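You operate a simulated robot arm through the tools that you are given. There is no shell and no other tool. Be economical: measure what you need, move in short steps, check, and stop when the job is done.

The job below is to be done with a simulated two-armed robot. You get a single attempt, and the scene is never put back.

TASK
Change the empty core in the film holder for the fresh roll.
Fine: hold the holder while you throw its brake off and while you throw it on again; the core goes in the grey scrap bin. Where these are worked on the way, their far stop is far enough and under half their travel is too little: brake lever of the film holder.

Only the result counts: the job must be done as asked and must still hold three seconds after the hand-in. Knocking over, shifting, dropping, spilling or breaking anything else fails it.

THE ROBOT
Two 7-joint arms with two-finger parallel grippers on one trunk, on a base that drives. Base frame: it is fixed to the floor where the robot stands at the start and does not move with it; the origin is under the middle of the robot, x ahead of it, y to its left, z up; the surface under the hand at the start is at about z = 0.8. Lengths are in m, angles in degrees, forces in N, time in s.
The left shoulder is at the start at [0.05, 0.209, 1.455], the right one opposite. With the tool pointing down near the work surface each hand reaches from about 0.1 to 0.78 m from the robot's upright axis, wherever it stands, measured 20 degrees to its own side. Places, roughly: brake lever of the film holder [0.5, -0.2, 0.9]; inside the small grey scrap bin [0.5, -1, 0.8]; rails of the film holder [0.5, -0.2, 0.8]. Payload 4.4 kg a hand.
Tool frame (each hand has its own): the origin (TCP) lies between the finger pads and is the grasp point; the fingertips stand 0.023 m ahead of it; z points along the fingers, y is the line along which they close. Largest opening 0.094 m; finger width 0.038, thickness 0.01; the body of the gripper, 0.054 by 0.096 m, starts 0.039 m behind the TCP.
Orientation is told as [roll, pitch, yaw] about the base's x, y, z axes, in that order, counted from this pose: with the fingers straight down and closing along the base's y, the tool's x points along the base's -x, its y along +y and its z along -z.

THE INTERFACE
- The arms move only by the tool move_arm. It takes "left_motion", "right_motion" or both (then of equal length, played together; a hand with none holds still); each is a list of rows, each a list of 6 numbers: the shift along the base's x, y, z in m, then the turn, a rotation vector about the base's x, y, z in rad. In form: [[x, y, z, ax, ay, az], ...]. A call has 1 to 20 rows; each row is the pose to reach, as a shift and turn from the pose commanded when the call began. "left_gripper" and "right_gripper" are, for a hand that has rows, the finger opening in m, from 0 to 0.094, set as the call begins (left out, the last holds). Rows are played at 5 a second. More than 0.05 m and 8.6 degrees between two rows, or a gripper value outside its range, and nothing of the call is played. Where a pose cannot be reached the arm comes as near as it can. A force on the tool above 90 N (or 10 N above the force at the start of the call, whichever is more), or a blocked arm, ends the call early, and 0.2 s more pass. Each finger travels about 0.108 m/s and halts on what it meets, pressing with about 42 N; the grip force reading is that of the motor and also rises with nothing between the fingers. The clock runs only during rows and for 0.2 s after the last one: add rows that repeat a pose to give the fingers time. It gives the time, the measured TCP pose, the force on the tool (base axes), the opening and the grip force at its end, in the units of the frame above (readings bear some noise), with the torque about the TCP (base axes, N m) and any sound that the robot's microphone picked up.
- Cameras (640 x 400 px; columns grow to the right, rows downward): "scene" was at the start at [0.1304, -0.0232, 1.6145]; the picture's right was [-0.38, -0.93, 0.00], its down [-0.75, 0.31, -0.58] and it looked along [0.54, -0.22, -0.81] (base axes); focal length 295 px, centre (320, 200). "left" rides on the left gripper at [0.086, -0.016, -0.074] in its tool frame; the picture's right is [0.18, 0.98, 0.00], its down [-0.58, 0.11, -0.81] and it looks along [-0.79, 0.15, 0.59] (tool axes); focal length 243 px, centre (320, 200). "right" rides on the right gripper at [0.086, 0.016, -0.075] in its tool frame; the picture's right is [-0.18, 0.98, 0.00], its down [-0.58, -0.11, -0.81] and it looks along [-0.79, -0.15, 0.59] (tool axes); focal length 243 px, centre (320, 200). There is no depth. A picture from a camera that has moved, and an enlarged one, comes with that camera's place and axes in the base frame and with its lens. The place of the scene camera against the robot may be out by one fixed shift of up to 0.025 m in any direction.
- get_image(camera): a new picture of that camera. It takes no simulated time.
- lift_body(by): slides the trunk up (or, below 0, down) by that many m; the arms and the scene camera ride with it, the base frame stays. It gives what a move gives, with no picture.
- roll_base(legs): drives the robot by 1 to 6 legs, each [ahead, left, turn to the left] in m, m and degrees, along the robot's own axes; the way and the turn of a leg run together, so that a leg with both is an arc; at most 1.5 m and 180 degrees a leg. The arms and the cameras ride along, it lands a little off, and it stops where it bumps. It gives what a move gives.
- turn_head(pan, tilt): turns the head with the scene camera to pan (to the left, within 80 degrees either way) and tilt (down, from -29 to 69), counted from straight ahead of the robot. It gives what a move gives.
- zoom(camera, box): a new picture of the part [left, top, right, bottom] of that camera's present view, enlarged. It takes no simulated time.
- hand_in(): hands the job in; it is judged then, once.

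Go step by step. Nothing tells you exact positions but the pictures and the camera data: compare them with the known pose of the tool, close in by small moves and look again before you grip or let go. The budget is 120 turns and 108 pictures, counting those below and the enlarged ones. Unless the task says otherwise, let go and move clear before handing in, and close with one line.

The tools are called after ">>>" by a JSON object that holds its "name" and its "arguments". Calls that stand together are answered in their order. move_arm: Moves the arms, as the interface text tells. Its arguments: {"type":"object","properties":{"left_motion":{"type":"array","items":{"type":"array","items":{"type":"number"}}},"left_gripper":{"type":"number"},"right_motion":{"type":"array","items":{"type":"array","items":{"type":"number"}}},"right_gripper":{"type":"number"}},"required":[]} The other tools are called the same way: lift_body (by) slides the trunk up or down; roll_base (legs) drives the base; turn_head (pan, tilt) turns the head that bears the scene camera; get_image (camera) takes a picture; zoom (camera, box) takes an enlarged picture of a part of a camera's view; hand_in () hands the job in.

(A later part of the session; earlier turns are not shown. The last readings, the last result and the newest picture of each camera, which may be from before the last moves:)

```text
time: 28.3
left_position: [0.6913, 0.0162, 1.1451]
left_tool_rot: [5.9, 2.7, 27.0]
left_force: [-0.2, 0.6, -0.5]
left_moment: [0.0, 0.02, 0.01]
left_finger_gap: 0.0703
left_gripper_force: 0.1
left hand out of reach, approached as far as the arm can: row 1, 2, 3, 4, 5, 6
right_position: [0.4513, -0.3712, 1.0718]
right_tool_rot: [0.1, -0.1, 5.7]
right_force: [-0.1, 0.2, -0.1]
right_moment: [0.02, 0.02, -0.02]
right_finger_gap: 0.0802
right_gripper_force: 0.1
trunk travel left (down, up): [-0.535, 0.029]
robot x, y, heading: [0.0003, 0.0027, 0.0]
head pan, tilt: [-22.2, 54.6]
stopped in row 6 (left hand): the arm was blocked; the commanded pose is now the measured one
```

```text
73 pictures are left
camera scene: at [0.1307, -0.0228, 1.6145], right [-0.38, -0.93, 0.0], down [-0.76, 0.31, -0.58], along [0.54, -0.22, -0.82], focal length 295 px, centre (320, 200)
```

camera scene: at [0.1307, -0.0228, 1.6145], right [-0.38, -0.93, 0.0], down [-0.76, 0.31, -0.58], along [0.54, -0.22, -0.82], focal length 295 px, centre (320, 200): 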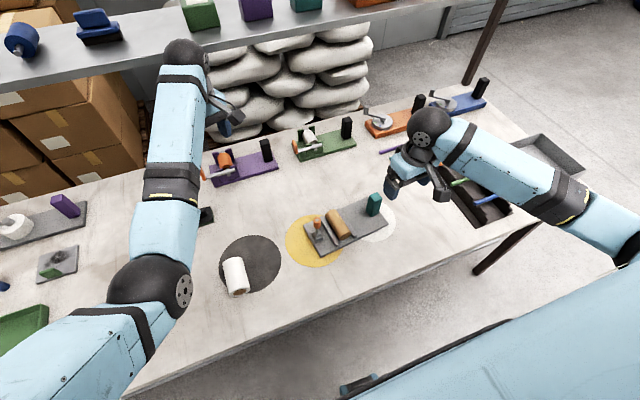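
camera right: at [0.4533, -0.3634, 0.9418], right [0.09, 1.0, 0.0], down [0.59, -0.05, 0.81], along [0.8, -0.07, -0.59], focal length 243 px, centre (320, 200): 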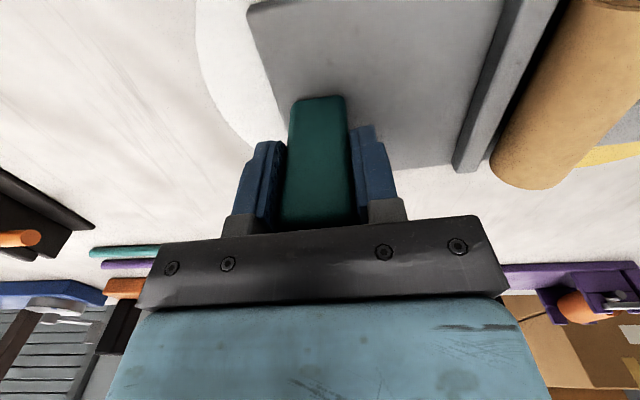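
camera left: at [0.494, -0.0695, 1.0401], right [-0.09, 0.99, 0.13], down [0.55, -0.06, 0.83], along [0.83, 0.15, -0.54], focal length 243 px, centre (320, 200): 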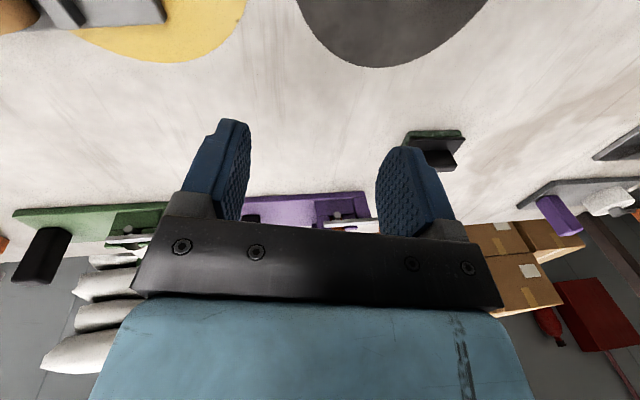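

>>> {"name": "move_arm", "arguments": {"left_motion": [[0, 0, 0, 0, 0, -0.14], [0, 0, 0, 0, 0, -0.28], [0, 0, 0, 0, 0, -0.42], [0, 0, 0, 0, 0, -0.56], [0, 0, 0, 0, 0, -0.7], [0, 0, 0, 0, 0, -0.84]]}}

>>> {"name": "move_arm", "arguments": {"left_motion": [[-0.02, -0.02, 0, 0, 0, 0], [-0.04, -0.04, 0, 0, 0, 0], [-0.06, -0.06, 0, 0, 0, 0], [-0.08, -0.08, 0, 0, 0, 0]]}}

>>> {"name": "get_image", "arguments": {"camera": "scene"}}

```text
time: 29.7
left_position: [0.6875, 0.0116, 1.1433]
left_tool_rot: [5.6, 3.0, -21.6]
left_force: [0.2, 0.5, -0.1]
left_moment: [-0.01, -0.02, -0.01]
left_finger_gap: 0.0705
left_gripper_force: 0.1
right_position: [0.451, -0.3701, 1.0712]
right_tool_rot: [-0.1, -0.1, 5.6]
right_force: [0.7, 0.0, 0.0]
right_moment: [0.03, -0.04, 0.02]
right_finger_gap: 0.08
right_gripper_force: 0.2
trunk travel left (down, up): [-0.535, 0.029]
robot x, y, heading: [-0.0015, 0.0001, -0.1]
head pan, tilt: [-22.2, 54.6]
```

```text
time: 30.9
left_position: [0.6511, -0.0162, 1.1323]
left_tool_rot: [9.8, 2.0, -17.5]
left_force: [-1.0, 0.6, -0.6]
left_moment: [-0.01, 0.0, -0.02]
left_finger_gap: 0.0702
left_gripper_force: 0.1
left hand out of reach, approached as far as the arm can: row 3, 4
right_position: [0.4519, -0.3696, 1.0722]
right_tool_rot: [0.0, -0.1, 5.6]
right_force: [-0.1, 0.5, -0.2]
right_moment: [0.02, 0.0, -0.02]
right_finger_gap: 0.0801
right_gripper_force: 0.1
trunk travel left (down, up): [-0.535, 0.029]
robot x, y, heading: [-0.0009, 0.0009, 0.0]
head pan, tilt: [-22.2, 54.6]
stopped in row 4 (left hand): the arm was blocked; the commanded pose is now the measured one
```

```text
72 pictures are left
camera scene: at [0.1311, -0.0218, 1.6144], right [-0.38, -0.93, 0.0], down [-0.76, 0.31, -0.58], along [0.54, -0.22, -0.82], focal length 295 px, centre (320, 200)
```

scene: 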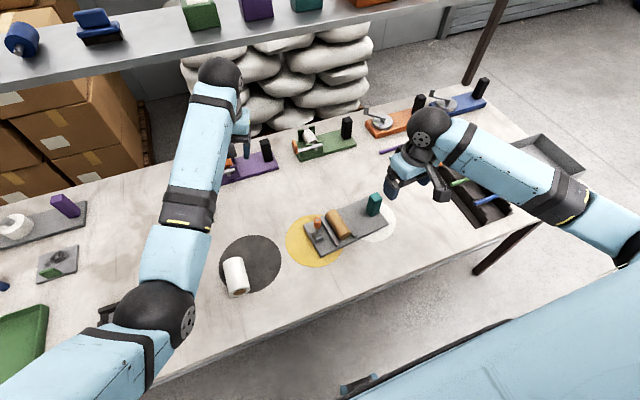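

>>> {"name": "move_arm", "arguments": {"left_motion": [[0, 0, 0, 0, 0, -0.14], [0, 0, 0, 0, 0, -0.28], [0, 0, 0, 0, 0, -0.42], [0, 0, 0, 0, 0, -0.56], [0, 0, 0, 0, 0, -0.7], [0, 0, 0, 0, 0, -0.84], [0, 0, 0, 0, 0, -0.98], [0, 0, 0, -0.0, 0, -1.12]]}}

>>> {"name": "move_arm", "arguments": {"left_motion": [[-0.02, 0.02, 0, 0, 0, 0], [-0.04, 0.04, 0, 0, 0, 0], [-0.06, 0.06, 0, 0, 0, 0], [-0.08, 0.08, 0, 0, 0, 0], [-0.1, 0.1, 0, 0, 0, 0]]}}

>>> {"name": "get_image", "arguments": {"camera": "scene"}}

```text
time: 32.7
left_position: [0.6488, -0.0197, 1.1328]
left_tool_rot: [9.7, 2.0, -82.3]
left_force: [-0.4, -1.0, 0.4]
left_moment: [0.01, -0.05, -0.02]
left_finger_gap: 0.0702
left_gripper_force: 0.0
right_position: [0.4504, -0.3707, 1.0715]
right_tool_rot: [0.0, -0.2, 5.6]
right_force: [-0.3, 0.1, -0.1]
right_moment: [-0.02, -0.03, 0.01]
right_finger_gap: 0.0799
right_gripper_force: 0.1
trunk travel left (down, up): [-0.535, 0.029]
robot x, y, heading: [0.0011, 0.0028, 0.1]
head pan, tilt: [-22.2, 54.6]
```

```text
time: 33.9
left_position: [0.548, 0.0811, 1.1318]
left_tool_rot: [9.4, 1.9, -82.1]
left_force: [0.5, 0.0, -0.3]
left_moment: [-0.02, -0.02, 0.02]
left_finger_gap: 0.07
left_gripper_force: 0.1
right_position: [0.4504, -0.3689, 1.0721]
right_tool_rot: [0.0, -0.1, 5.6]
right_force: [-0.1, -0.4, 0.7]
right_moment: [0.0, -0.01, -0.03]
right_finger_gap: 0.08
right_gripper_force: 0.1
trunk travel left (down, up): [-0.535, 0.029]
robot x, y, heading: [-0.0037, 0.0017, 0.1]
head pan, tilt: [-22.2, 54.6]
```

```text
71 pictures are left
camera scene: at [0.1301, -0.0212, 1.6146], right [-0.38, -0.93, 0.0], down [-0.76, 0.31, -0.58], along [0.54, -0.22, -0.81], focal length 295 px, centre (320, 200)
```

scene: 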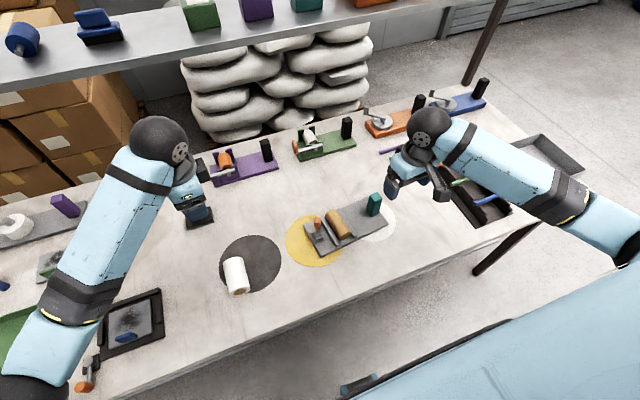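

The arm is free again with the elbow out. I'll level the left hand, then drive the base 0.28 m to the right.

>>> {"name": "move_arm", "arguments": {"left_motion": [[0, 0, 0, -0.028, 0.08, 0], [0, 0, 0, -0.056, 0.157, 0]]}}

>>> {"name": "roll_base", "arguments": {"legs": [[0, -0.28, 0]]}}

>>> {"name": "get_image", "arguments": {"camera": "scene"}}

>>> {"name": "get_image", "arguments": {"camera": "left"}}

>>> {"name": "get_image", "arguments": {"camera": "right"}}

```text
time: 34.5
left_position: [0.5502, 0.0804, 1.1328]
left_tool_rot: [0.2, 0.2, -82.2]
left_force: [0.3, 0.0, -0.3]
left_moment: [0.02, 0.02, 0.0]
left_finger_gap: 0.0701
left_gripper_force: 0.0
right_position: [0.4517, -0.3698, 1.0715]
right_tool_rot: [0.0, -0.1, 5.6]
right_force: [-0.7, -0.3, -1.0]
right_moment: [0.03, -0.03, -0.01]
right_finger_gap: 0.0801
right_gripper_force: 0.0
trunk travel left (down, up): [-0.535, 0.029]
robot x, y, heading: [0.0002, 0.0, -0.1]
head pan, tilt: [-22.2, 54.6]
```

```text
time: 37.5
left_position: [0.5489, -0.2008, 1.1328]
left_tool_rot: [0.2, 0.0, -82.6]
left_force: [0.0, -0.1, 0.1]
left_moment: [0.0, 0.02, -0.01]
left_finger_gap: 0.0701
left_gripper_force: 0.0
right_position: [0.4493, -0.6503, 1.0713]
right_tool_rot: [-0.1, -0.1, 5.3]
right_force: [-0.9, 0.4, -0.2]
right_moment: [0.0, -0.01, -0.03]
right_finger_gap: 0.0802
right_gripper_force: 0.0
trunk travel left (down, up): [-0.535, 0.029]
robot x, y, heading: [-0.0016, -0.2775, -0.0]
head pan, tilt: [-22.2, 54.6]
```

```text
70 pictures are left
camera scene: at [0.1299, -0.3008, 1.6145], right [-0.38, -0.92, 0.0], down [-0.75, 0.31, -0.58], along [0.54, -0.22, -0.81], focal length 295 px, centre (320, 200)
```

scene: 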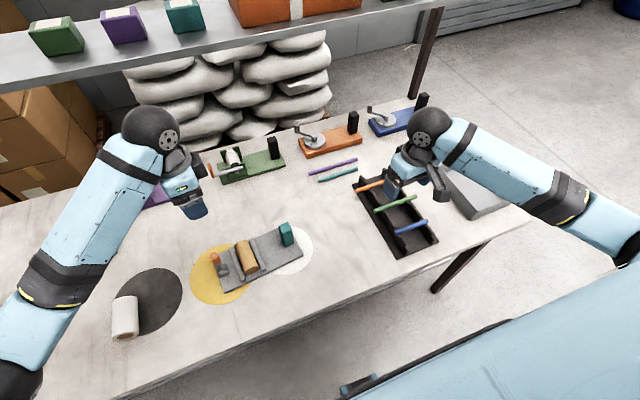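

```text
69 pictures are left
camera left: at [0.5213, -0.1156, 1.2078], right [0.95, 0.31, 0.0], down [0.18, -0.56, 0.81], along [0.25, -0.77, -0.59], focal length 243 px, centre (320, 200)
```

left: 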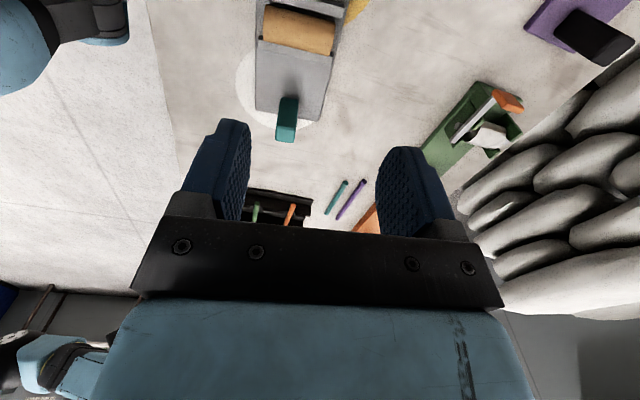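

```text
68 pictures are left
camera right: at [0.3601, -0.6405, 1.1448], right [0.09, 1.0, 0.0], down [0.59, -0.06, 0.81], along [0.8, -0.07, -0.59], focal length 243 px, centre (320, 200)
```

right: 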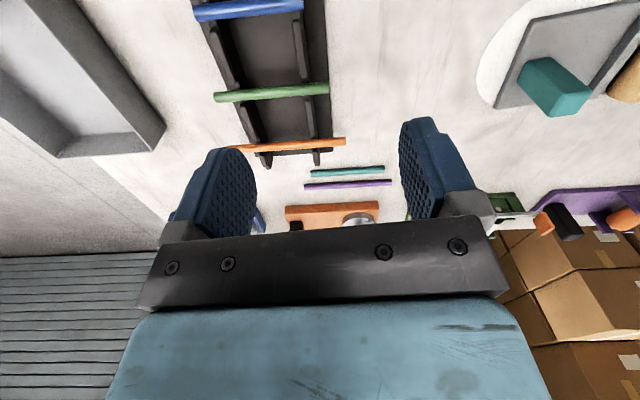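

Both arms now sit well relative to the work. Next the right hand goes back over the handle.

>>> {"name": "move_arm", "arguments": {"right_motion": [[0.01, 0.045, 0, 0, 0, 0], [0.025, 0.09, 0, 0, 0, 0], [0.04, 0.135, 0, 0, 0, 0], [0.055, 0.18, 0, 0, 0, 0], [0.07, 0.225, 0, 0, 0, 0], [0.092, 0.268, -0.01, 0, 0, 0], [0.092, 0.279, -0.05, 0, 0, 0], [0.092, 0.279, -0.09, 0, 0, 0], [0.092, 0.279, -0.12, 0, 0, 0], [0.092, 0.279, -0.12, 0, 0, 0]]}}

>>> {"name": "get_image", "arguments": {"camera": "right"}}

```text
time: 39.7
left_position: [0.549, -0.1996, 1.1335]
left_tool_rot: [0.2, 0.1, -82.6]
left_force: [-0.1, 0.8, -0.1]
left_moment: [0.01, 0.01, 0.02]
left_finger_gap: 0.0702
left_gripper_force: 0.0
right_position: [0.5411, -0.3706, 0.9539]
right_tool_rot: [0.1, 0.0, 5.3]
right_force: [-0.3, -0.7, -0.3]
right_moment: [-0.01, 0.01, -0.01]
right_finger_gap: 0.0802
right_gripper_force: 0.1
trunk travel left (down, up): [-0.535, 0.029]
robot x, y, heading: [0.0016, -0.2765, -0.1]
head pan, tilt: [-22.2, 54.6]
```

```text
67 pictures are left
camera right: at [0.4522, -0.3607, 1.0261], right [0.09, 1.0, 0.0], down [0.59, -0.06, 0.81], along [0.8, -0.07, -0.59], focal length 243 px, centre (320, 200)
```

right: 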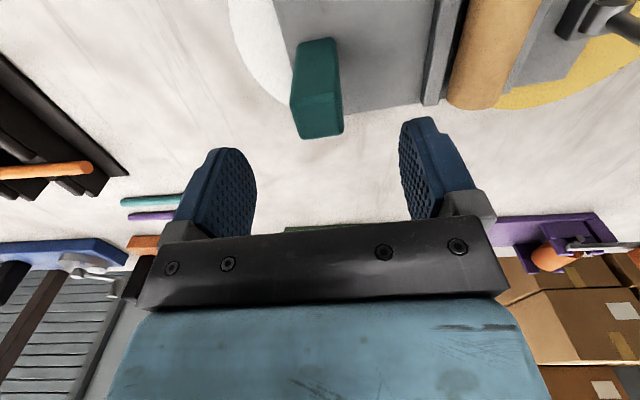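

Centred again. I'll descend and grip, while the left hand moves over the lever.

>>> {"name": "move_arm", "arguments": {"right_motion": [[0, -0.001, -0.04, 0, 0, 0], [0, -0.001, -0.08, 0, 0, 0], [0, -0.001, -0.085, 0, 0, 0], [0, -0.001, -0.085, 0, 0, 0]]}}

>>> {"name": "move_arm", "arguments": {"right_motion": [[0, 0, 0, 0, 0, 0], [0, 0, 0, 0, 0, 0], [0, 0, 0, 0, 0, 0], [0, 0, 0, 0, 0, 0], [0, 0, 0, 0, 0, 0]], "right_gripper": 0.0, "left_motion": [[-0.005, 0.03, -0.02, 0, 0, 0], [-0.015, 0.06, -0.05, 0, 0, 0], [-0.02, 0.06, -0.09, 0, 0, 0], [-0.02, 0.04, -0.13, 0, 0, 0], [-0.02, 0.024, -0.155, 0, 0, 0]]}}

>>> {"name": "get_image", "arguments": {"camera": "left"}}

>>> {"name": "get_image", "arguments": {"camera": "scene"}}

```text
time: 40.7
left_position: [0.5493, -0.2002, 1.1333]
left_tool_rot: [0.2, 0.1, -82.5]
left_force: [0.0, -0.6, 0.2]
left_moment: [-0.02, -0.01, -0.03]
left_finger_gap: 0.0696
left_gripper_force: 0.0
right_position: [0.5411, -0.3725, 0.8654]
right_tool_rot: [0.2, -0.1, 5.3]
right_force: [0.6, 0.2, -0.3]
right_moment: [-0.02, 0.01, -0.01]
right_finger_gap: 0.0801
right_gripper_force: 0.1
trunk travel left (down, up): [-0.535, 0.029]
robot x, y, heading: [0.001, -0.2777, -0.4]
head pan, tilt: [-22.2, 54.6]
```

```text
time: 41.9
left_position: [0.5289, -0.1768, 0.9785]
left_tool_rot: [0.2, 0.1, -82.6]
left_force: [0.2, -0.1, 0.4]
left_moment: [-0.01, 0.01, -0.01]
left_finger_gap: 0.07
left_gripper_force: 0.0
right_position: [0.5412, -0.3723, 0.8641]
right_tool_rot: [0.1, 0.0, 5.2]
right_force: [0.3, -1.5, 0.0]
right_moment: [-0.43, -0.07, -0.01]
right_finger_gap: 0.0318
right_gripper_force: 42.5
trunk travel left (down, up): [-0.535, 0.029]
robot x, y, heading: [0.0001, -0.2786, -0.3]
head pan, tilt: [-22.2, 54.6]
```

```text
66 pictures are left
camera left: at [0.5009, -0.0929, 1.0528], right [0.95, 0.31, 0.0], down [0.18, -0.56, 0.81], along [0.25, -0.77, -0.59], focal length 243 px, centre (320, 200)
```

left: 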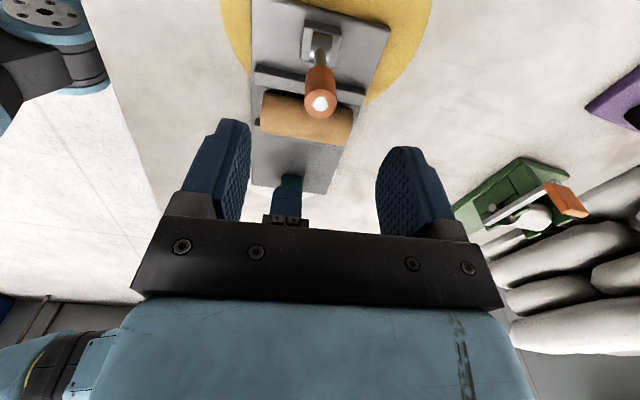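

```text
65 pictures are left
camera scene: at [0.1303, -0.3014, 1.6144], right [-0.38, -0.92, 0.0], down [-0.75, 0.31, -0.58], along [0.54, -0.22, -0.82], focal length 295 px, centre (320, 200)
```

scene: 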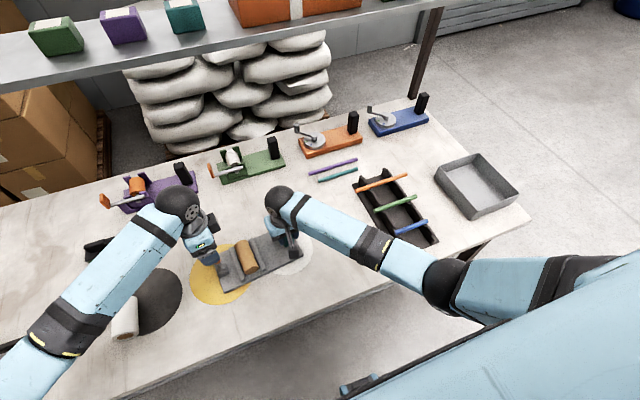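

The knob is right under the left hand. I'll descend and grip it.

>>> {"name": "move_arm", "arguments": {"left_motion": [[-0.001, 0, -0.03, 0, 0, -0.035], [-0.001, 0, -0.06, 0, 0, -0.035], [-0.001, 0, -0.083, 0, 0, -0.035], [-0.001, 0, -0.083, 0, 0, -0.035]]}}

>>> {"name": "move_arm", "arguments": {"left_motion": [[0, 0, 0, 0, 0, 0], [0, 0, 0, 0, 0, 0], [0, 0, 0, 0, 0, 0], [0, 0, 0, 0, 0, 0]], "left_gripper": 0.0}}

>>> {"name": "get_image", "arguments": {"camera": "left"}}

```text
time: 42.9
left_position: [0.5277, -0.1766, 0.8946]
left_tool_rot: [0.3, 0.1, -84.6]
left_force: [0.2, -0.7, 0.0]
left_moment: [-0.01, 0.01, -0.04]
left_finger_gap: 0.0699
left_gripper_force: 0.0
right_position: [0.5421, -0.3726, 0.8663]
right_tool_rot: [0.0, 0.0, 5.3]
right_force: [-0.4, -1.2, -0.6]
right_moment: [-0.34, -0.02, -0.01]
right_finger_gap: 0.032
right_gripper_force: 42.3
trunk travel left (down, up): [-0.535, 0.029]
robot x, y, heading: [-0.0005, -0.2764, -0.2]
head pan, tilt: [-22.2, 54.6]
```

```text
time: 43.9
left_position: [0.5284, -0.1759, 0.8953]
left_tool_rot: [0.1, 0.1, -84.5]
left_force: [4.4, 0.7, 0.3]
left_moment: [-0.05, 0.14, 0.03]
left_finger_gap: 0.0202
left_gripper_force: 42.1
right_position: [0.5412, -0.3724, 0.8665]
right_tool_rot: [0.1, -0.2, 5.2]
right_force: [-4.8, -1.0, 0.3]
right_moment: [0.07, -0.27, 0.83]
right_finger_gap: 0.0319
right_gripper_force: 41.4
trunk travel left (down, up): [-0.535, 0.029]
robot x, y, heading: [0.0009, -0.274, -0.0]
head pan, tilt: [-22.2, 54.6]
```

```text
64 pictures are left
camera left: at [0.5041, -0.0907, 0.9696], right [0.96, 0.28, 0.0], down [0.16, -0.57, 0.81], along [0.22, -0.77, -0.59], focal length 243 px, centre (320, 200)
```

left: 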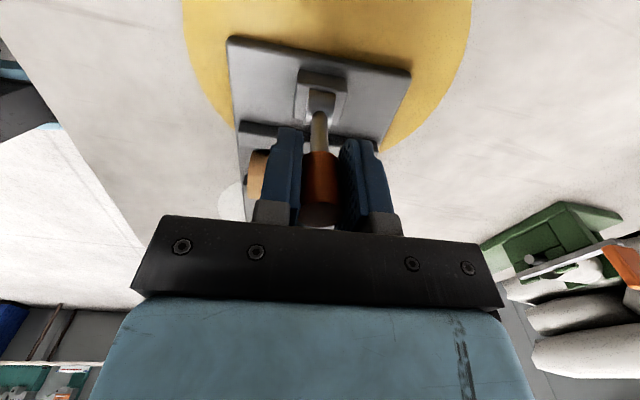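

Gripped well. First a small test throw toward +y.

>>> {"name": "move_arm", "arguments": {"left_motion": [[-0.001, 0.008, 0, 0, 0, 0], [-0.002, 0.016, -0.002, 0, 0, 0]]}}

>>> {"name": "get_image", "arguments": {"camera": "left"}}

```text
time: 44.5
left_position: [0.5251, -0.1626, 0.8951]
left_tool_rot: [0.2, -0.1, -84.7]
left_force: [5.9, -20.7, 4.2]
left_moment: [-1.1, 0.0, -0.01]
left_finger_gap: 0.0204
left_gripper_force: 42.2
right_position: [0.5409, -0.3703, 0.8661]
right_tool_rot: [0.2, -0.1, 5.5]
right_force: [-6.9, 21.3, -1.3]
right_moment: [-0.76, -0.48, 0.99]
right_finger_gap: 0.0318
right_gripper_force: 42.3
trunk travel left (down, up): [-0.535, 0.029]
robot x, y, heading: [0.002, -0.2787, -0.1]
head pan, tilt: [-22.2, 54.6]
```

```text
63 pictures are left
camera left: at [0.502, -0.0758, 0.9682], right [0.96, 0.27, 0.0], down [0.16, -0.57, 0.81], along [0.22, -0.78, -0.59], focal length 243 px, centre (320, 200)
```

left: 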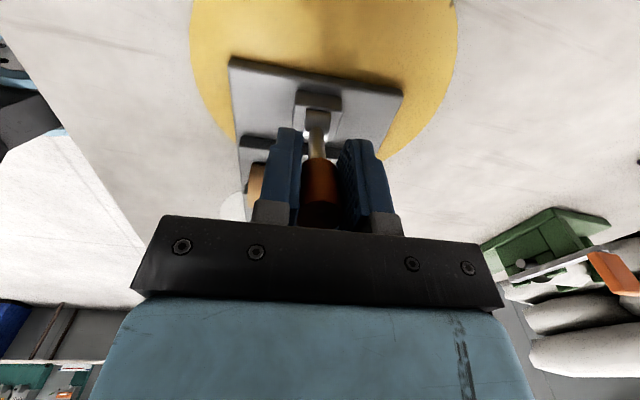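

>>> {"name": "move_arm", "arguments": {"left_motion": [[-0.001, 0.008, -0.003, 0, 0, 0], [-0.001, 0.014, -0.006, 0, 0, 0]]}}

>>> {"name": "zoom", "arguments": {"camera": "left", "box": [220, 40, 420, 230]}}

```text
time: 45.1
left_position: [0.5248, -0.1442, 0.8877]
left_tool_rot: [0.4, 0.0, -84.7]
left_force: [3.2, -16.4, 11.8]
left_moment: [-1.21, 0.01, -0.08]
left_finger_gap: 0.0205
left_gripper_force: 42.3
right_position: [0.5406, -0.3726, 0.8655]
right_tool_rot: [0.0, -0.1, 5.3]
right_force: [-3.5, 18.0, -4.7]
right_moment: [-0.57, -0.03, 0.64]
right_finger_gap: 0.0319
right_gripper_force: 41.5
trunk travel left (down, up): [-0.535, 0.029]
robot x, y, heading: [0.0013, -0.2796, -0.4]
head pan, tilt: [-22.2, 54.6]
```

```text
2.11 times, centred on (320, 135) of left
camera zoom: at [0.5007, -0.0596, 0.9624], right [0.96, 0.28, 0.01], down [0.16, -0.57, 0.81], along [0.23, -0.77, -0.59], focal length 511 px, centre (320, 337)
```

zoom: 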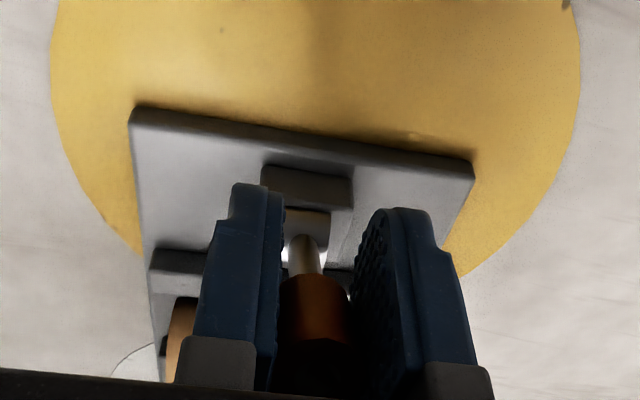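

The lever is swinging toward +y (about 30° so far) and the holder isn't moving. I'll continue along the arc.

>>> {"name": "move_arm", "arguments": {"left_motion": [[-0.001, 0.007, -0.005, 0, 0, 0], [-0.001, 0.013, -0.01, 0, 0, 0], [-0.001, 0.018, -0.016, 0, 0, 0], [-0.002, 0.023, -0.0234, 0, 0, 0]]}}

>>> {"name": "zoom", "arguments": {"camera": "left", "box": [220, 40, 420, 230]}}

```text
time: 46.1
left_position: [0.5231, -0.1221, 0.8631]
left_tool_rot: [0.2, 0.2, -84.6]
left_force: [0.5, -0.6, 24.9]
left_moment: [-1.31, -0.04, -0.11]
left_finger_gap: 0.0202
left_gripper_force: 42.3
right_position: [0.5413, -0.3727, 0.8664]
right_tool_rot: [0.1, -0.1, 5.2]
right_force: [-1.7, 4.8, -5.1]
right_moment: [-0.82, 0.93, 0.1]
right_finger_gap: 0.0318
right_gripper_force: 42.0
trunk travel left (down, up): [-0.535, 0.029]
robot x, y, heading: [0.0, -0.2776, -0.4]
head pan, tilt: [-22.2, 54.6]
```

```text
2.11 times, centred on (320, 135) of left
camera zoom: at [0.4983, -0.037, 0.9393], right [0.96, 0.28, 0.01], down [0.16, -0.57, 0.81], along [0.23, -0.77, -0.59], focal length 511 px, centre (320, 337)
```

zoom: 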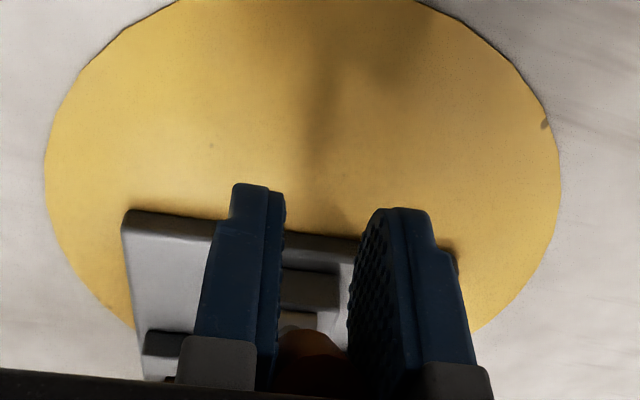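

About 60°. Continuing toward the stop in small steps.

>>> {"name": "move_arm", "arguments": {"left_motion": [[0, 0.004, -0.008, 0, 0, 0], [-0.001, 0.0065, -0.0156, 0, 0, 0]]}}

>>> {"name": "move_arm", "arguments": {"left_motion": [[0, 0.0015, -0.008, 0, 0, 0], [0, 0.002, -0.015, 0, 0, 0]]}}

>>> {"name": "get_image", "arguments": {"camera": "left"}}

>>> {"name": "zoom", "arguments": {"camera": "scene", "box": [150, 180, 320, 310]}}

```text
time: 46.7
left_position: [0.522, -0.1156, 0.8478]
left_tool_rot: [0.4, 0.1, -84.4]
left_force: [2.6, 8.8, 25.1]
left_moment: [-1.46, 0.11, -0.12]
left_finger_gap: 0.0198
left_gripper_force: 41.9
right_position: [0.5413, -0.3745, 0.868]
right_tool_rot: [0.0, -0.1, 5.3]
right_force: [-3.5, -4.5, -3.1]
right_moment: [-0.63, 0.55, 0.64]
right_finger_gap: 0.032
right_gripper_force: 42.0
trunk travel left (down, up): [-0.535, 0.029]
robot x, y, heading: [0.0049, -0.2798, -0.3]
head pan, tilt: [-22.2, 54.6]
```

```text
time: 47.3
left_position: [0.5226, -0.1148, 0.8426]
left_tool_rot: [1.1, -0.1, -84.5]
left_force: [-3.4, 23.0, 83.5]
left_moment: [-1.6, 0.08, -0.41]
left_finger_gap: 0.0202
left_gripper_force: 41.4
right_position: [0.539, -0.3732, 0.8709]
right_tool_rot: [0.0, -0.5, 5.2]
right_force: [4.8, -6.4, -3.5]
right_moment: [-2.23, 0.97, -0.72]
right_finger_gap: 0.0328
right_gripper_force: 42.5
trunk travel left (down, up): [-0.535, 0.029]
robot x, y, heading: [0.0009, -0.2784, -0.1]
head pan, tilt: [-22.2, 54.6]
```

```text
60 pictures are left
camera left: at [0.4967, -0.0286, 0.9165], right [0.96, 0.28, 0.02], down [0.15, -0.57, 0.81], along [0.23, -0.77, -0.59], focal length 243 px, centre (320, 200)
```

left: 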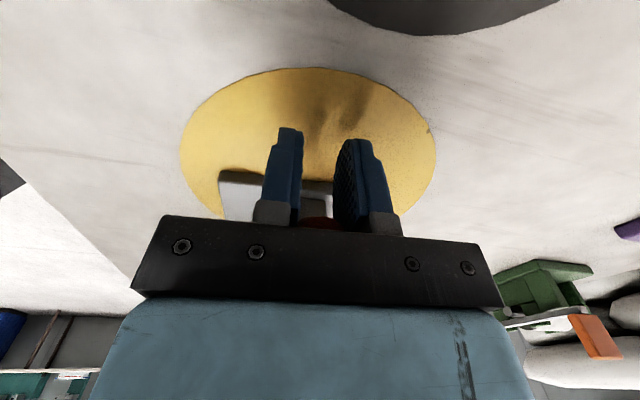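

```text
3.08 times, centred on (235, 245) of scene
camera zoom: at [0.1217, -0.3011, 1.6164], right [-0.38, -0.92, 0.0], down [-0.75, 0.31, -0.58], along [0.54, -0.22, -0.81], focal length 908 px, centre (582, 62)
```

zoom: 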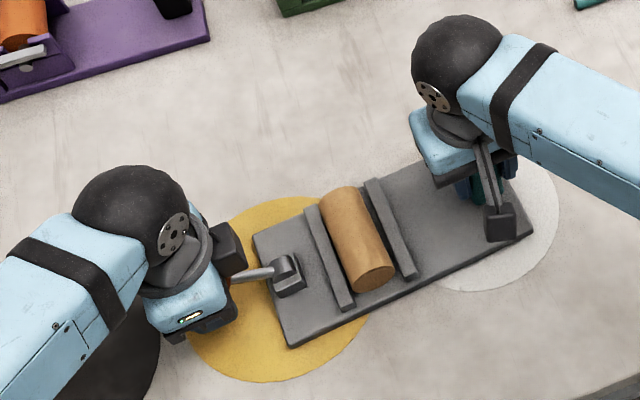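

The lever has hit its stop (force jumped to 83 N). I'll relax the push, open the left fingers and lift away.

>>> {"name": "move_arm", "arguments": {"left_motion": [[0, 0, 0.006, 0, 0, 0], [0, 0, 0.009, 0, 0, 0]]}}

>>> {"name": "move_arm", "arguments": {"left_motion": [[0, 0, 0, 0, 0, 0], [0, 0, 0, 0, 0, 0], [0, 0, 0, 0, 0, 0], [0, 0, 0.04, 0, 0, 0], [0, 0.02, 0.08, 0, 0, 0], [0, 0.06, 0.11, 0, 0, 0], [0, 0.1, 0.13, 0, 0, 0], [0, 0.14, 0.15, 0, 0, 0]], "left_gripper": 0.07}}

>>> {"name": "get_image", "arguments": {"camera": "left"}}

>>> {"name": "zoom", "arguments": {"camera": "scene", "box": [150, 180, 320, 310]}}

```text
time: 47.9
left_position: [0.5214, -0.1164, 0.8433]
left_tool_rot: [0.4, 0.2, -84.6]
left_force: [14.7, 6.2, 27.7]
left_moment: [1.04, 0.53, 0.22]
left_finger_gap: 0.0198
left_gripper_force: 41.9
right_position: [0.5414, -0.3746, 0.8675]
right_tool_rot: [0.1, -0.3, 5.3]
right_force: [-2.6, -13.6, 6.1]
right_moment: [-1.08, -1.56, 1.0]
right_finger_gap: 0.0321
right_gripper_force: 41.9
trunk travel left (down, up): [-0.535, 0.029]
robot x, y, heading: [0.0002, -0.2784, -0.4]
head pan, tilt: [-22.2, 54.6]
```

```text
time: 49.7
left_position: [0.5215, 0.0258, 0.9915]
left_tool_rot: [0.2, 0.2, -84.6]
left_force: [-0.7, -0.1, -0.6]
left_moment: [0.01, -0.02, 0.02]
left_finger_gap: 0.0696
left_gripper_force: 0.1
right_position: [0.5416, -0.3731, 0.8655]
right_tool_rot: [0.0, -0.1, 5.1]
right_force: [-0.3, 0.6, -2.4]
right_moment: [0.27, -0.14, 0.11]
right_finger_gap: 0.0318
right_gripper_force: 41.4
trunk travel left (down, up): [-0.535, 0.029]
robot x, y, heading: [0.0027, -0.2774, -0.1]
head pan, tilt: [-22.2, 54.6]
```

```text
58 pictures are left
camera left: at [0.4967, 0.1118, 1.0664], right [0.96, 0.28, 0.0], down [0.16, -0.57, 0.81], along [0.22, -0.77, -0.59], focal length 243 px, centre (320, 200)
```

left: 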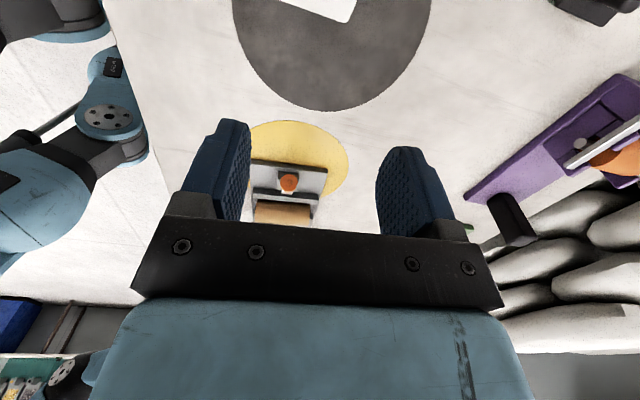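

```text
3.08 times, centred on (235, 245) of scene
camera zoom: at [0.1293, -0.2999, 1.6145], right [-0.38, -0.92, 0.0], down [-0.75, 0.31, -0.58], along [0.54, -0.22, -0.81], focal length 908 px, centre (582, 62)
```

zoom: 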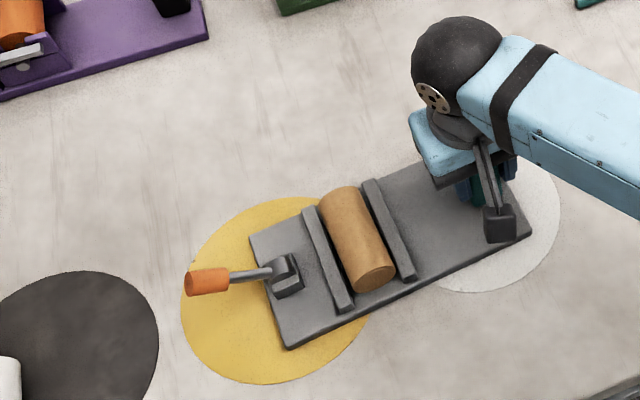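

The brake is off. I'll release the handle, lift the right hand and move over toward the core for a look.

>>> {"name": "move_arm", "arguments": {"right_motion": [[0, 0, 0, 0, 0, 0], [0, 0, 0, 0, 0, 0], [0, 0, 0, 0, 0, 0], [0, 0, 0.04, 0, 0, 0], [0, 0, 0.08, 0, 0, 0], [-0.01, 0.03, 0.11, 0, 0, 0], [-0.01, 0.065, 0.13, 0, 0, 0], [-0.01, 0.1, 0.14, 0, 0, 0], [-0.01, 0.13, 0.13, 0, 0, 0], [-0.01, 0.13, 0.13, 0, 0, 0]], "right_gripper": 0.08}}

>>> {"name": "get_image", "arguments": {"camera": "right"}}

>>> {"name": "get_image", "arguments": {"camera": "left"}}

```text
time: 51.9
left_position: [0.5217, 0.0253, 0.9915]
left_tool_rot: [0.2, 0.1, -84.6]
left_force: [0.0, -0.2, 0.3]
left_moment: [0.01, -0.01, -0.03]
left_finger_gap: 0.0701
left_gripper_force: 0.0
right_position: [0.5311, -0.2407, 0.9976]
right_tool_rot: [0.1, 0.0, 5.3]
right_force: [0.3, 0.5, 0.5]
right_moment: [0.01, 0.01, -0.01]
right_finger_gap: 0.0801
right_gripper_force: 0.0
trunk travel left (down, up): [-0.535, 0.029]
robot x, y, heading: [-0.0014, -0.2779, -0.2]
head pan, tilt: [-22.2, 54.6]
```

```text
56 pictures are left
camera right: at [0.4429, -0.2303, 1.0701], right [0.09, 1.0, 0.0], down [0.59, -0.06, 0.81], along [0.8, -0.07, -0.59], focal length 243 px, centre (320, 200)
```

right: 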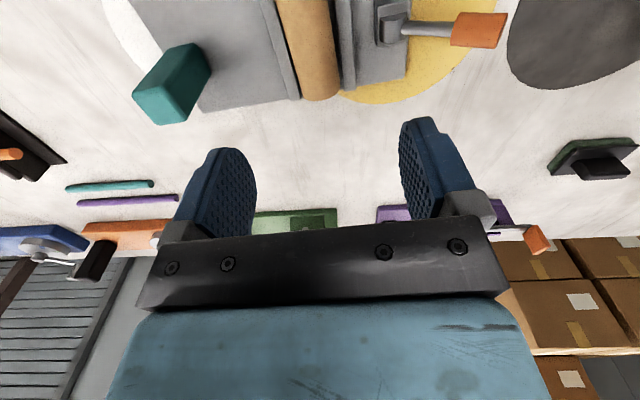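

```text
55 pictures are left
camera left: at [0.4973, 0.1103, 1.0667], right [0.96, 0.28, 0.0], down [0.16, -0.57, 0.81], along [0.22, -0.77, -0.59], focal length 243 px, centre (320, 200)
```

left: 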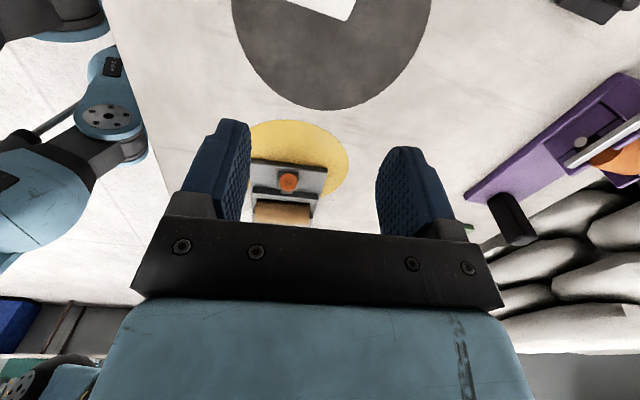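

>>> {"name": "zoom", "arguments": {"camera": "right", "box": [260, 0, 400, 110]}}

>>> {"name": "zoom", "arguments": {"camera": "left", "box": [240, 150, 340, 230]}}

```text
3.64 times, centred on (330, 55) of right
camera zoom: at [0.4429, -0.2303, 1.0701], right [0.09, 1.0, 0.0], down [0.59, -0.06, 0.81], along [0.8, -0.07, -0.59], focal length 882 px, centre (284, 727)
```

zoom: 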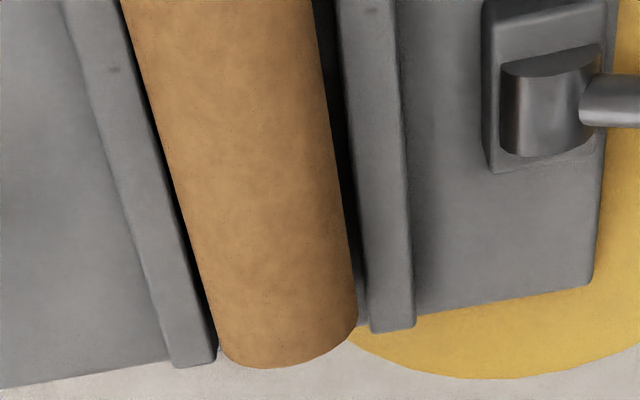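

```text
5.00 times, centred on (290, 190) of left
camera zoom: at [0.4973, 0.1103, 1.0667], right [0.96, 0.28, 0.0], down [0.16, -0.57, 0.81], along [0.22, -0.77, -0.59], focal length 1213 px, centre (470, 250)
```

zoom: 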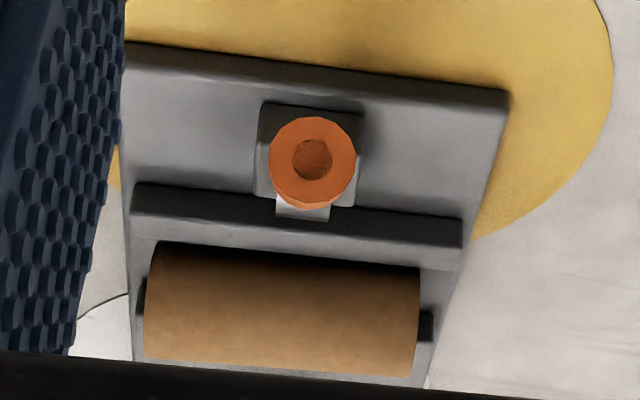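

The core is about 38 mm across, centred near (0.53,-0.244), with low rails (tops near z 0.822). The right hand will straddle it, stopping just above the rails.

>>> {"name": "move_arm", "arguments": {"right_motion": [[0, -0.003, -0.04, 0, 0, 0], [0, -0.003, -0.08, 0, 0, 0], [0, -0.003, -0.12, 0, 0, 0], [0, -0.003, -0.14, 0, 0, 0], [0, -0.003, -0.148, 0, 0, 0], [0, -0.003, -0.148, 0, 0, 0]], "right_gripper": 0.062}}

>>> {"name": "get_image", "arguments": {"camera": "right"}}

>>> {"name": "zoom", "arguments": {"camera": "left", "box": [220, 120, 380, 230]}}

```text
time: 53.3
left_position: [0.5173, 0.0244, 0.9965]
left_tool_rot: [0.6, 0.1, -84.6]
left_force: [0.5, 0.1, 0.1]
left_moment: [-0.01, 0.0, 0.02]
left_finger_gap: 0.0703
left_gripper_force: 0.1
right_position: [0.536, -0.2675, 0.8503]
right_tool_rot: [-1.4, -1.3, 4.8]
right_force: [3.4, 5.9, 77.8]
right_moment: [3.15, 1.44, -0.21]
right_finger_gap: 0.064
right_gripper_force: 2.5
trunk travel left (down, up): [-0.535, 0.029]
robot x, y, heading: [0.0012, -0.2737, -0.2]
head pan, tilt: [-22.2, 54.6]
```

```text
52 pictures are left
camera right: at [0.4449, -0.2549, 0.9207], right [0.1, 0.99, -0.02], down [0.57, -0.04, 0.82], along [0.81, -0.09, -0.57], focal length 243 px, centre (320, 200)
```

right: 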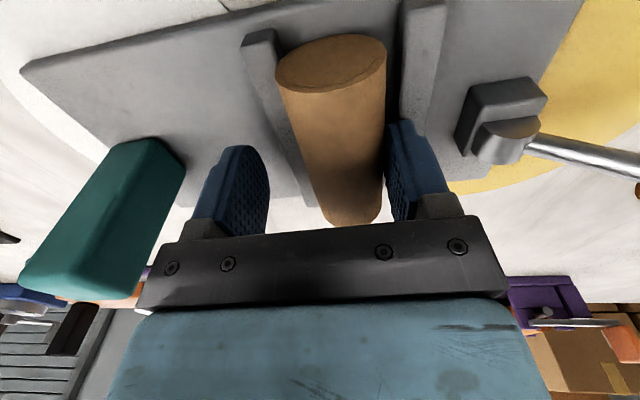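

```text
3.64 times, centred on (300, 175) of left
camera zoom: at [0.4921, 0.1109, 1.0707], right [0.96, 0.28, 0.01], down [0.15, -0.57, 0.81], along [0.23, -0.77, -0.59], focal length 882 px, centre (393, 291)
```

zoom: 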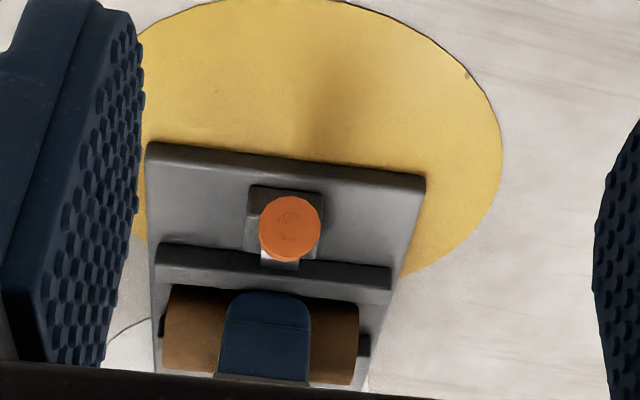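

The hand slid sideways on contact with 78 N of force. I'll lift straight up and check everything.

>>> {"name": "move_arm", "arguments": {"right_motion": [[0, 0, 0.02, 0, 0, 0], [0, 0, 0.05, 0, 0, 0], [0, 0, 0.09, 0, 0, 0], [0, 0, 0.1, 0, 0, 0]]}}

>>> {"name": "get_image", "arguments": {"camera": "right"}}

>>> {"name": "get_image", "arguments": {"camera": "scene"}}

>>> {"name": "zoom", "arguments": {"camera": "left", "box": [240, 150, 340, 230]}}

```text
time: 54.5
left_position: [0.5215, 0.026, 0.9913]
left_tool_rot: [0.2, 0.1, -84.5]
left_force: [0.2, -0.6, -0.4]
left_moment: [0.02, 0.0, 0.01]
left_finger_gap: 0.0703
left_gripper_force: 0.0
right_position: [0.5495, -0.2872, 0.9435]
right_tool_rot: [-3.6, -1.3, 4.1]
right_force: [0.5, 0.8, -0.4]
right_moment: [0.02, -0.01, -0.01]
right_finger_gap: 0.0618
right_gripper_force: 0.0
trunk travel left (down, up): [-0.535, 0.029]
robot x, y, heading: [0.0012, -0.2795, -0.7]
head pan, tilt: [-22.2, 54.6]
stopped in row 4 (right hand): the arm was blocked; the commanded pose is now the measured one
```

```text
50 pictures are left
camera right: at [0.4591, -0.2718, 1.0143], right [0.12, 0.99, -0.06], down [0.57, -0.02, 0.82], along [0.82, -0.13, -0.56], focal length 243 px, centre (320, 200)
```

right: 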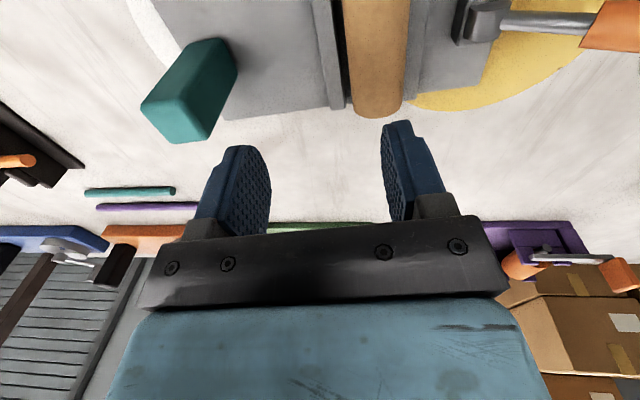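

```text
49 pictures are left
camera scene: at [0.1298, -0.3011, 1.6145], right [-0.38, -0.92, 0.0], down [-0.75, 0.31, -0.58], along [0.54, -0.22, -0.81], focal length 295 px, centre (320, 200)
```

scene: 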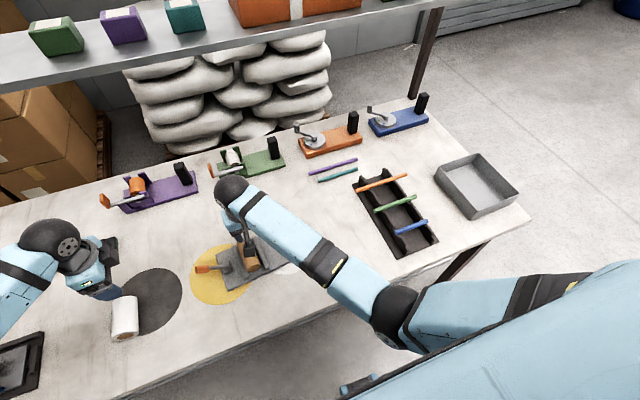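

```text
5.00 times, centred on (290, 190) of left
camera zoom: at [0.4971, 0.1109, 1.0665], right [0.96, 0.28, 0.0], down [0.16, -0.57, 0.81], along [0.22, -0.77, -0.59], focal length 1213 px, centre (470, 250)
```

zoom: 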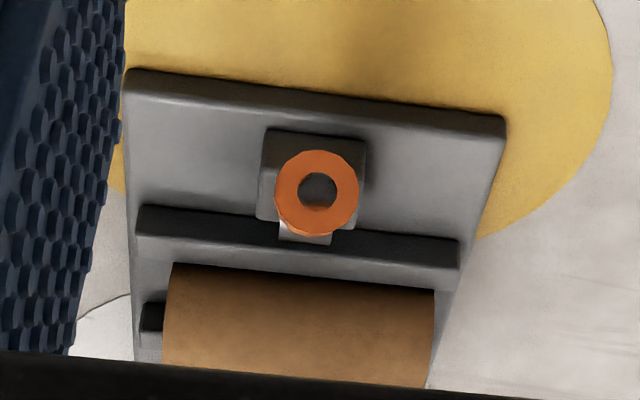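

The right arm hit the same limit when reaching across its centre line, and it nudged the holder a few mm. I'll take the right hand outward to recover.

>>> {"name": "move_arm", "arguments": {"right_motion": [[0.01, -0.03, 0.01, 0, 0, 0], [0.02, -0.06, 0.02, 0, 0, 0], [0.03, -0.1, 0.03, 0, 0, 0], [0.03, -0.14, 0.04, 0, 0, 0]]}}

>>> {"name": "move_arm", "arguments": {"right_motion": [[0, 0, 0, 0, 0, 0.14], [0, 0, 0, 0, 0, 0.28], [0, 0, 0, 0, 0, 0.42], [0, 0, 0, 0, 0, 0.56]]}}

>>> {"name": "get_image", "arguments": {"camera": "scene"}}

```text
time: 55.5
left_position: [0.522, 0.0238, 0.9929]
left_tool_rot: [0.1, 0.1, -84.6]
left_force: [-0.1, 0.1, 0.6]
left_moment: [0.0, 0.03, -0.04]
left_finger_gap: 0.0699
left_gripper_force: 0.0
right_position: [0.5769, -0.4257, 0.9828]
right_tool_rot: [-3.4, -1.2, 4.2]
right_force: [-0.7, -0.3, 1.1]
right_moment: [-0.02, -0.01, 0.0]
right_finger_gap: 0.0622
right_gripper_force: 0.0
trunk travel left (down, up): [-0.535, 0.029]
robot x, y, heading: [0.0003, -0.2781, 0.0]
head pan, tilt: [-22.2, 54.6]
```

```text
time: 56.5
left_position: [0.5221, 0.0255, 0.9907]
left_tool_rot: [0.1, 0.1, -84.6]
left_force: [0.0, 0.4, -0.3]
left_moment: [0.0, -0.05, 0.0]
left_finger_gap: 0.07
left_gripper_force: 0.1
right_position: [0.5785, -0.4255, 0.9837]
right_tool_rot: [-3.3, -1.2, 36.2]
right_force: [-0.1, -0.5, -0.5]
right_moment: [-0.01, 0.0, -0.01]
right_finger_gap: 0.062
right_gripper_force: 0.0
trunk travel left (down, up): [-0.535, 0.029]
robot x, y, heading: [-0.0007, -0.2787, -0.4]
head pan, tilt: [-22.2, 54.6]
```

```text
47 pictures are left
camera scene: at [0.13, -0.3017, 1.6145], right [-0.38, -0.92, 0.0], down [-0.75, 0.31, -0.58], along [0.54, -0.22, -0.82], focal length 295 px, centre (320, 200)
```

scene: 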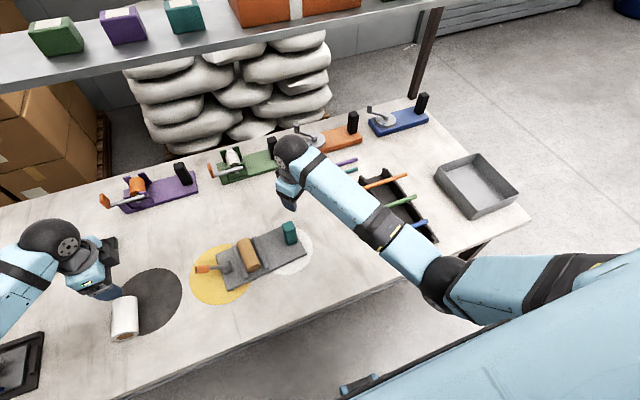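

>>> {"name": "move_arm", "arguments": {"right_motion": [[0, 0, 0.02, 0, 0, -0.14], [0, 0, 0.04, 0, 0, -0.28], [0, 0, 0.06, 0, 0, -0.42], [0, 0, 0.08, 0.0, 0, -0.54]]}}

>>> {"name": "move_arm", "arguments": {"right_motion": [[0, 0, 0.02, 0.058, 0.025, 0]]}}

>>> {"name": "roll_base", "arguments": {"legs": [[0, 0.2, 0]]}}

>>> {"name": "get_image", "arguments": {"camera": "right"}}

>>> {"name": "zoom", "arguments": {"camera": "scene", "box": [210, 170, 400, 290]}}

```text
time: 57.5
left_position: [0.5216, 0.026, 0.9916]
left_tool_rot: [0.3, 0.1, -84.6]
left_force: [0.1, -0.2, 0.0]
left_moment: [-0.01, 0.03, 0.03]
left_finger_gap: 0.07
left_gripper_force: 0.0
right_position: [0.5793, -0.4253, 1.0662]
right_tool_rot: [-3.4, -1.2, 5.1]
right_force: [-0.5, -0.5, -0.2]
right_moment: [0.04, -0.01, -0.03]
right_finger_gap: 0.0618
right_gripper_force: 0.1
trunk travel left (down, up): [-0.535, 0.029]
robot x, y, heading: [-0.0003, -0.2798, -0.4]
head pan, tilt: [-22.2, 54.6]
```

```text
time: 57.9
left_position: [0.5224, 0.023, 0.9919]
left_tool_rot: [0.2, 0.2, -84.6]
left_force: [-0.8, -0.6, 0.3]
left_moment: [0.0, 0.0, 0.0]
left_finger_gap: 0.0698
left_gripper_force: 0.0
right_position: [0.5803, -0.4292, 1.0861]
right_tool_rot: [0.1, 0.1, 5.1]
right_force: [-0.2, 0.5, -0.3]
right_moment: [-0.01, 0.03, 0.0]
right_finger_gap: 0.0621
right_gripper_force: 0.1
trunk travel left (down, up): [-0.535, 0.029]
robot x, y, heading: [-0.0005, -0.2789, -0.3]
head pan, tilt: [-22.2, 54.6]
```

```text
time: 60.3
left_position: [0.5239, 0.2226, 0.9922]
left_tool_rot: [0.2, 0.1, -84.7]
left_force: [0.3, -0.2, -0.8]
left_moment: [0.02, 0.04, -0.01]
left_finger_gap: 0.0701
left_gripper_force: 0.1
right_position: [0.5785, -0.2289, 1.0846]
right_tool_rot: [0.0, 0.0, 5.1]
right_force: [0.2, -0.1, 0.1]
right_moment: [-0.02, 0.04, 0.01]
right_finger_gap: 0.0622
right_gripper_force: 0.0
trunk travel left (down, up): [-0.535, 0.029]
robot x, y, heading: [-0.0017, -0.0787, -0.3]
head pan, tilt: [-22.2, 54.6]
```

```text
46 pictures are left
camera right: at [0.4909, -0.2181, 1.1584], right [0.1, 1.0, 0.0], down [0.59, -0.06, 0.81], along [0.8, -0.08, -0.59], focal length 243 px, centre (320, 200)
```

right: 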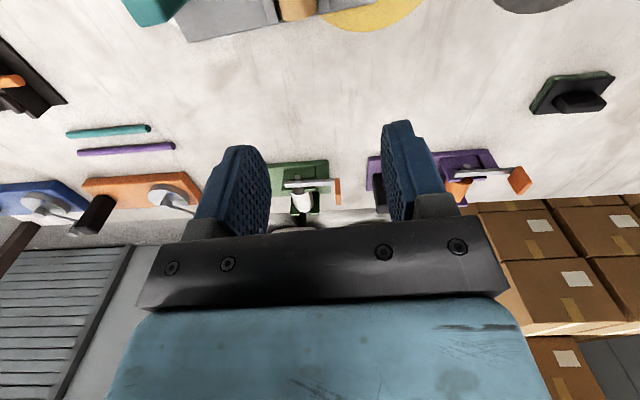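

```text
3.33 times, centred on (305, 230) of scene
camera zoom: at [0.1309, -0.1021, 1.6145], right [-0.38, -0.92, 0.0], down [-0.75, 0.31, -0.58], along [0.54, -0.22, -0.82], focal length 984 px, centre (370, 100)
```

zoom: 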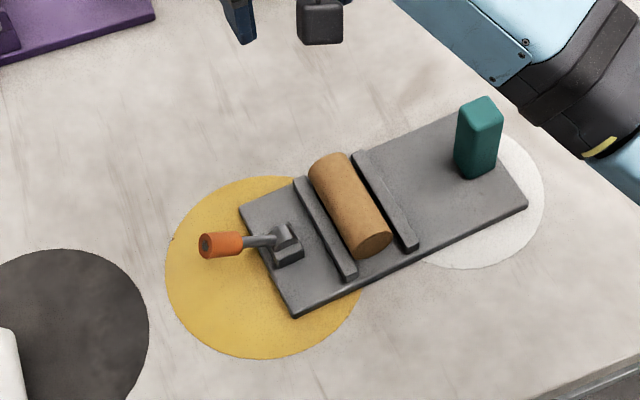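

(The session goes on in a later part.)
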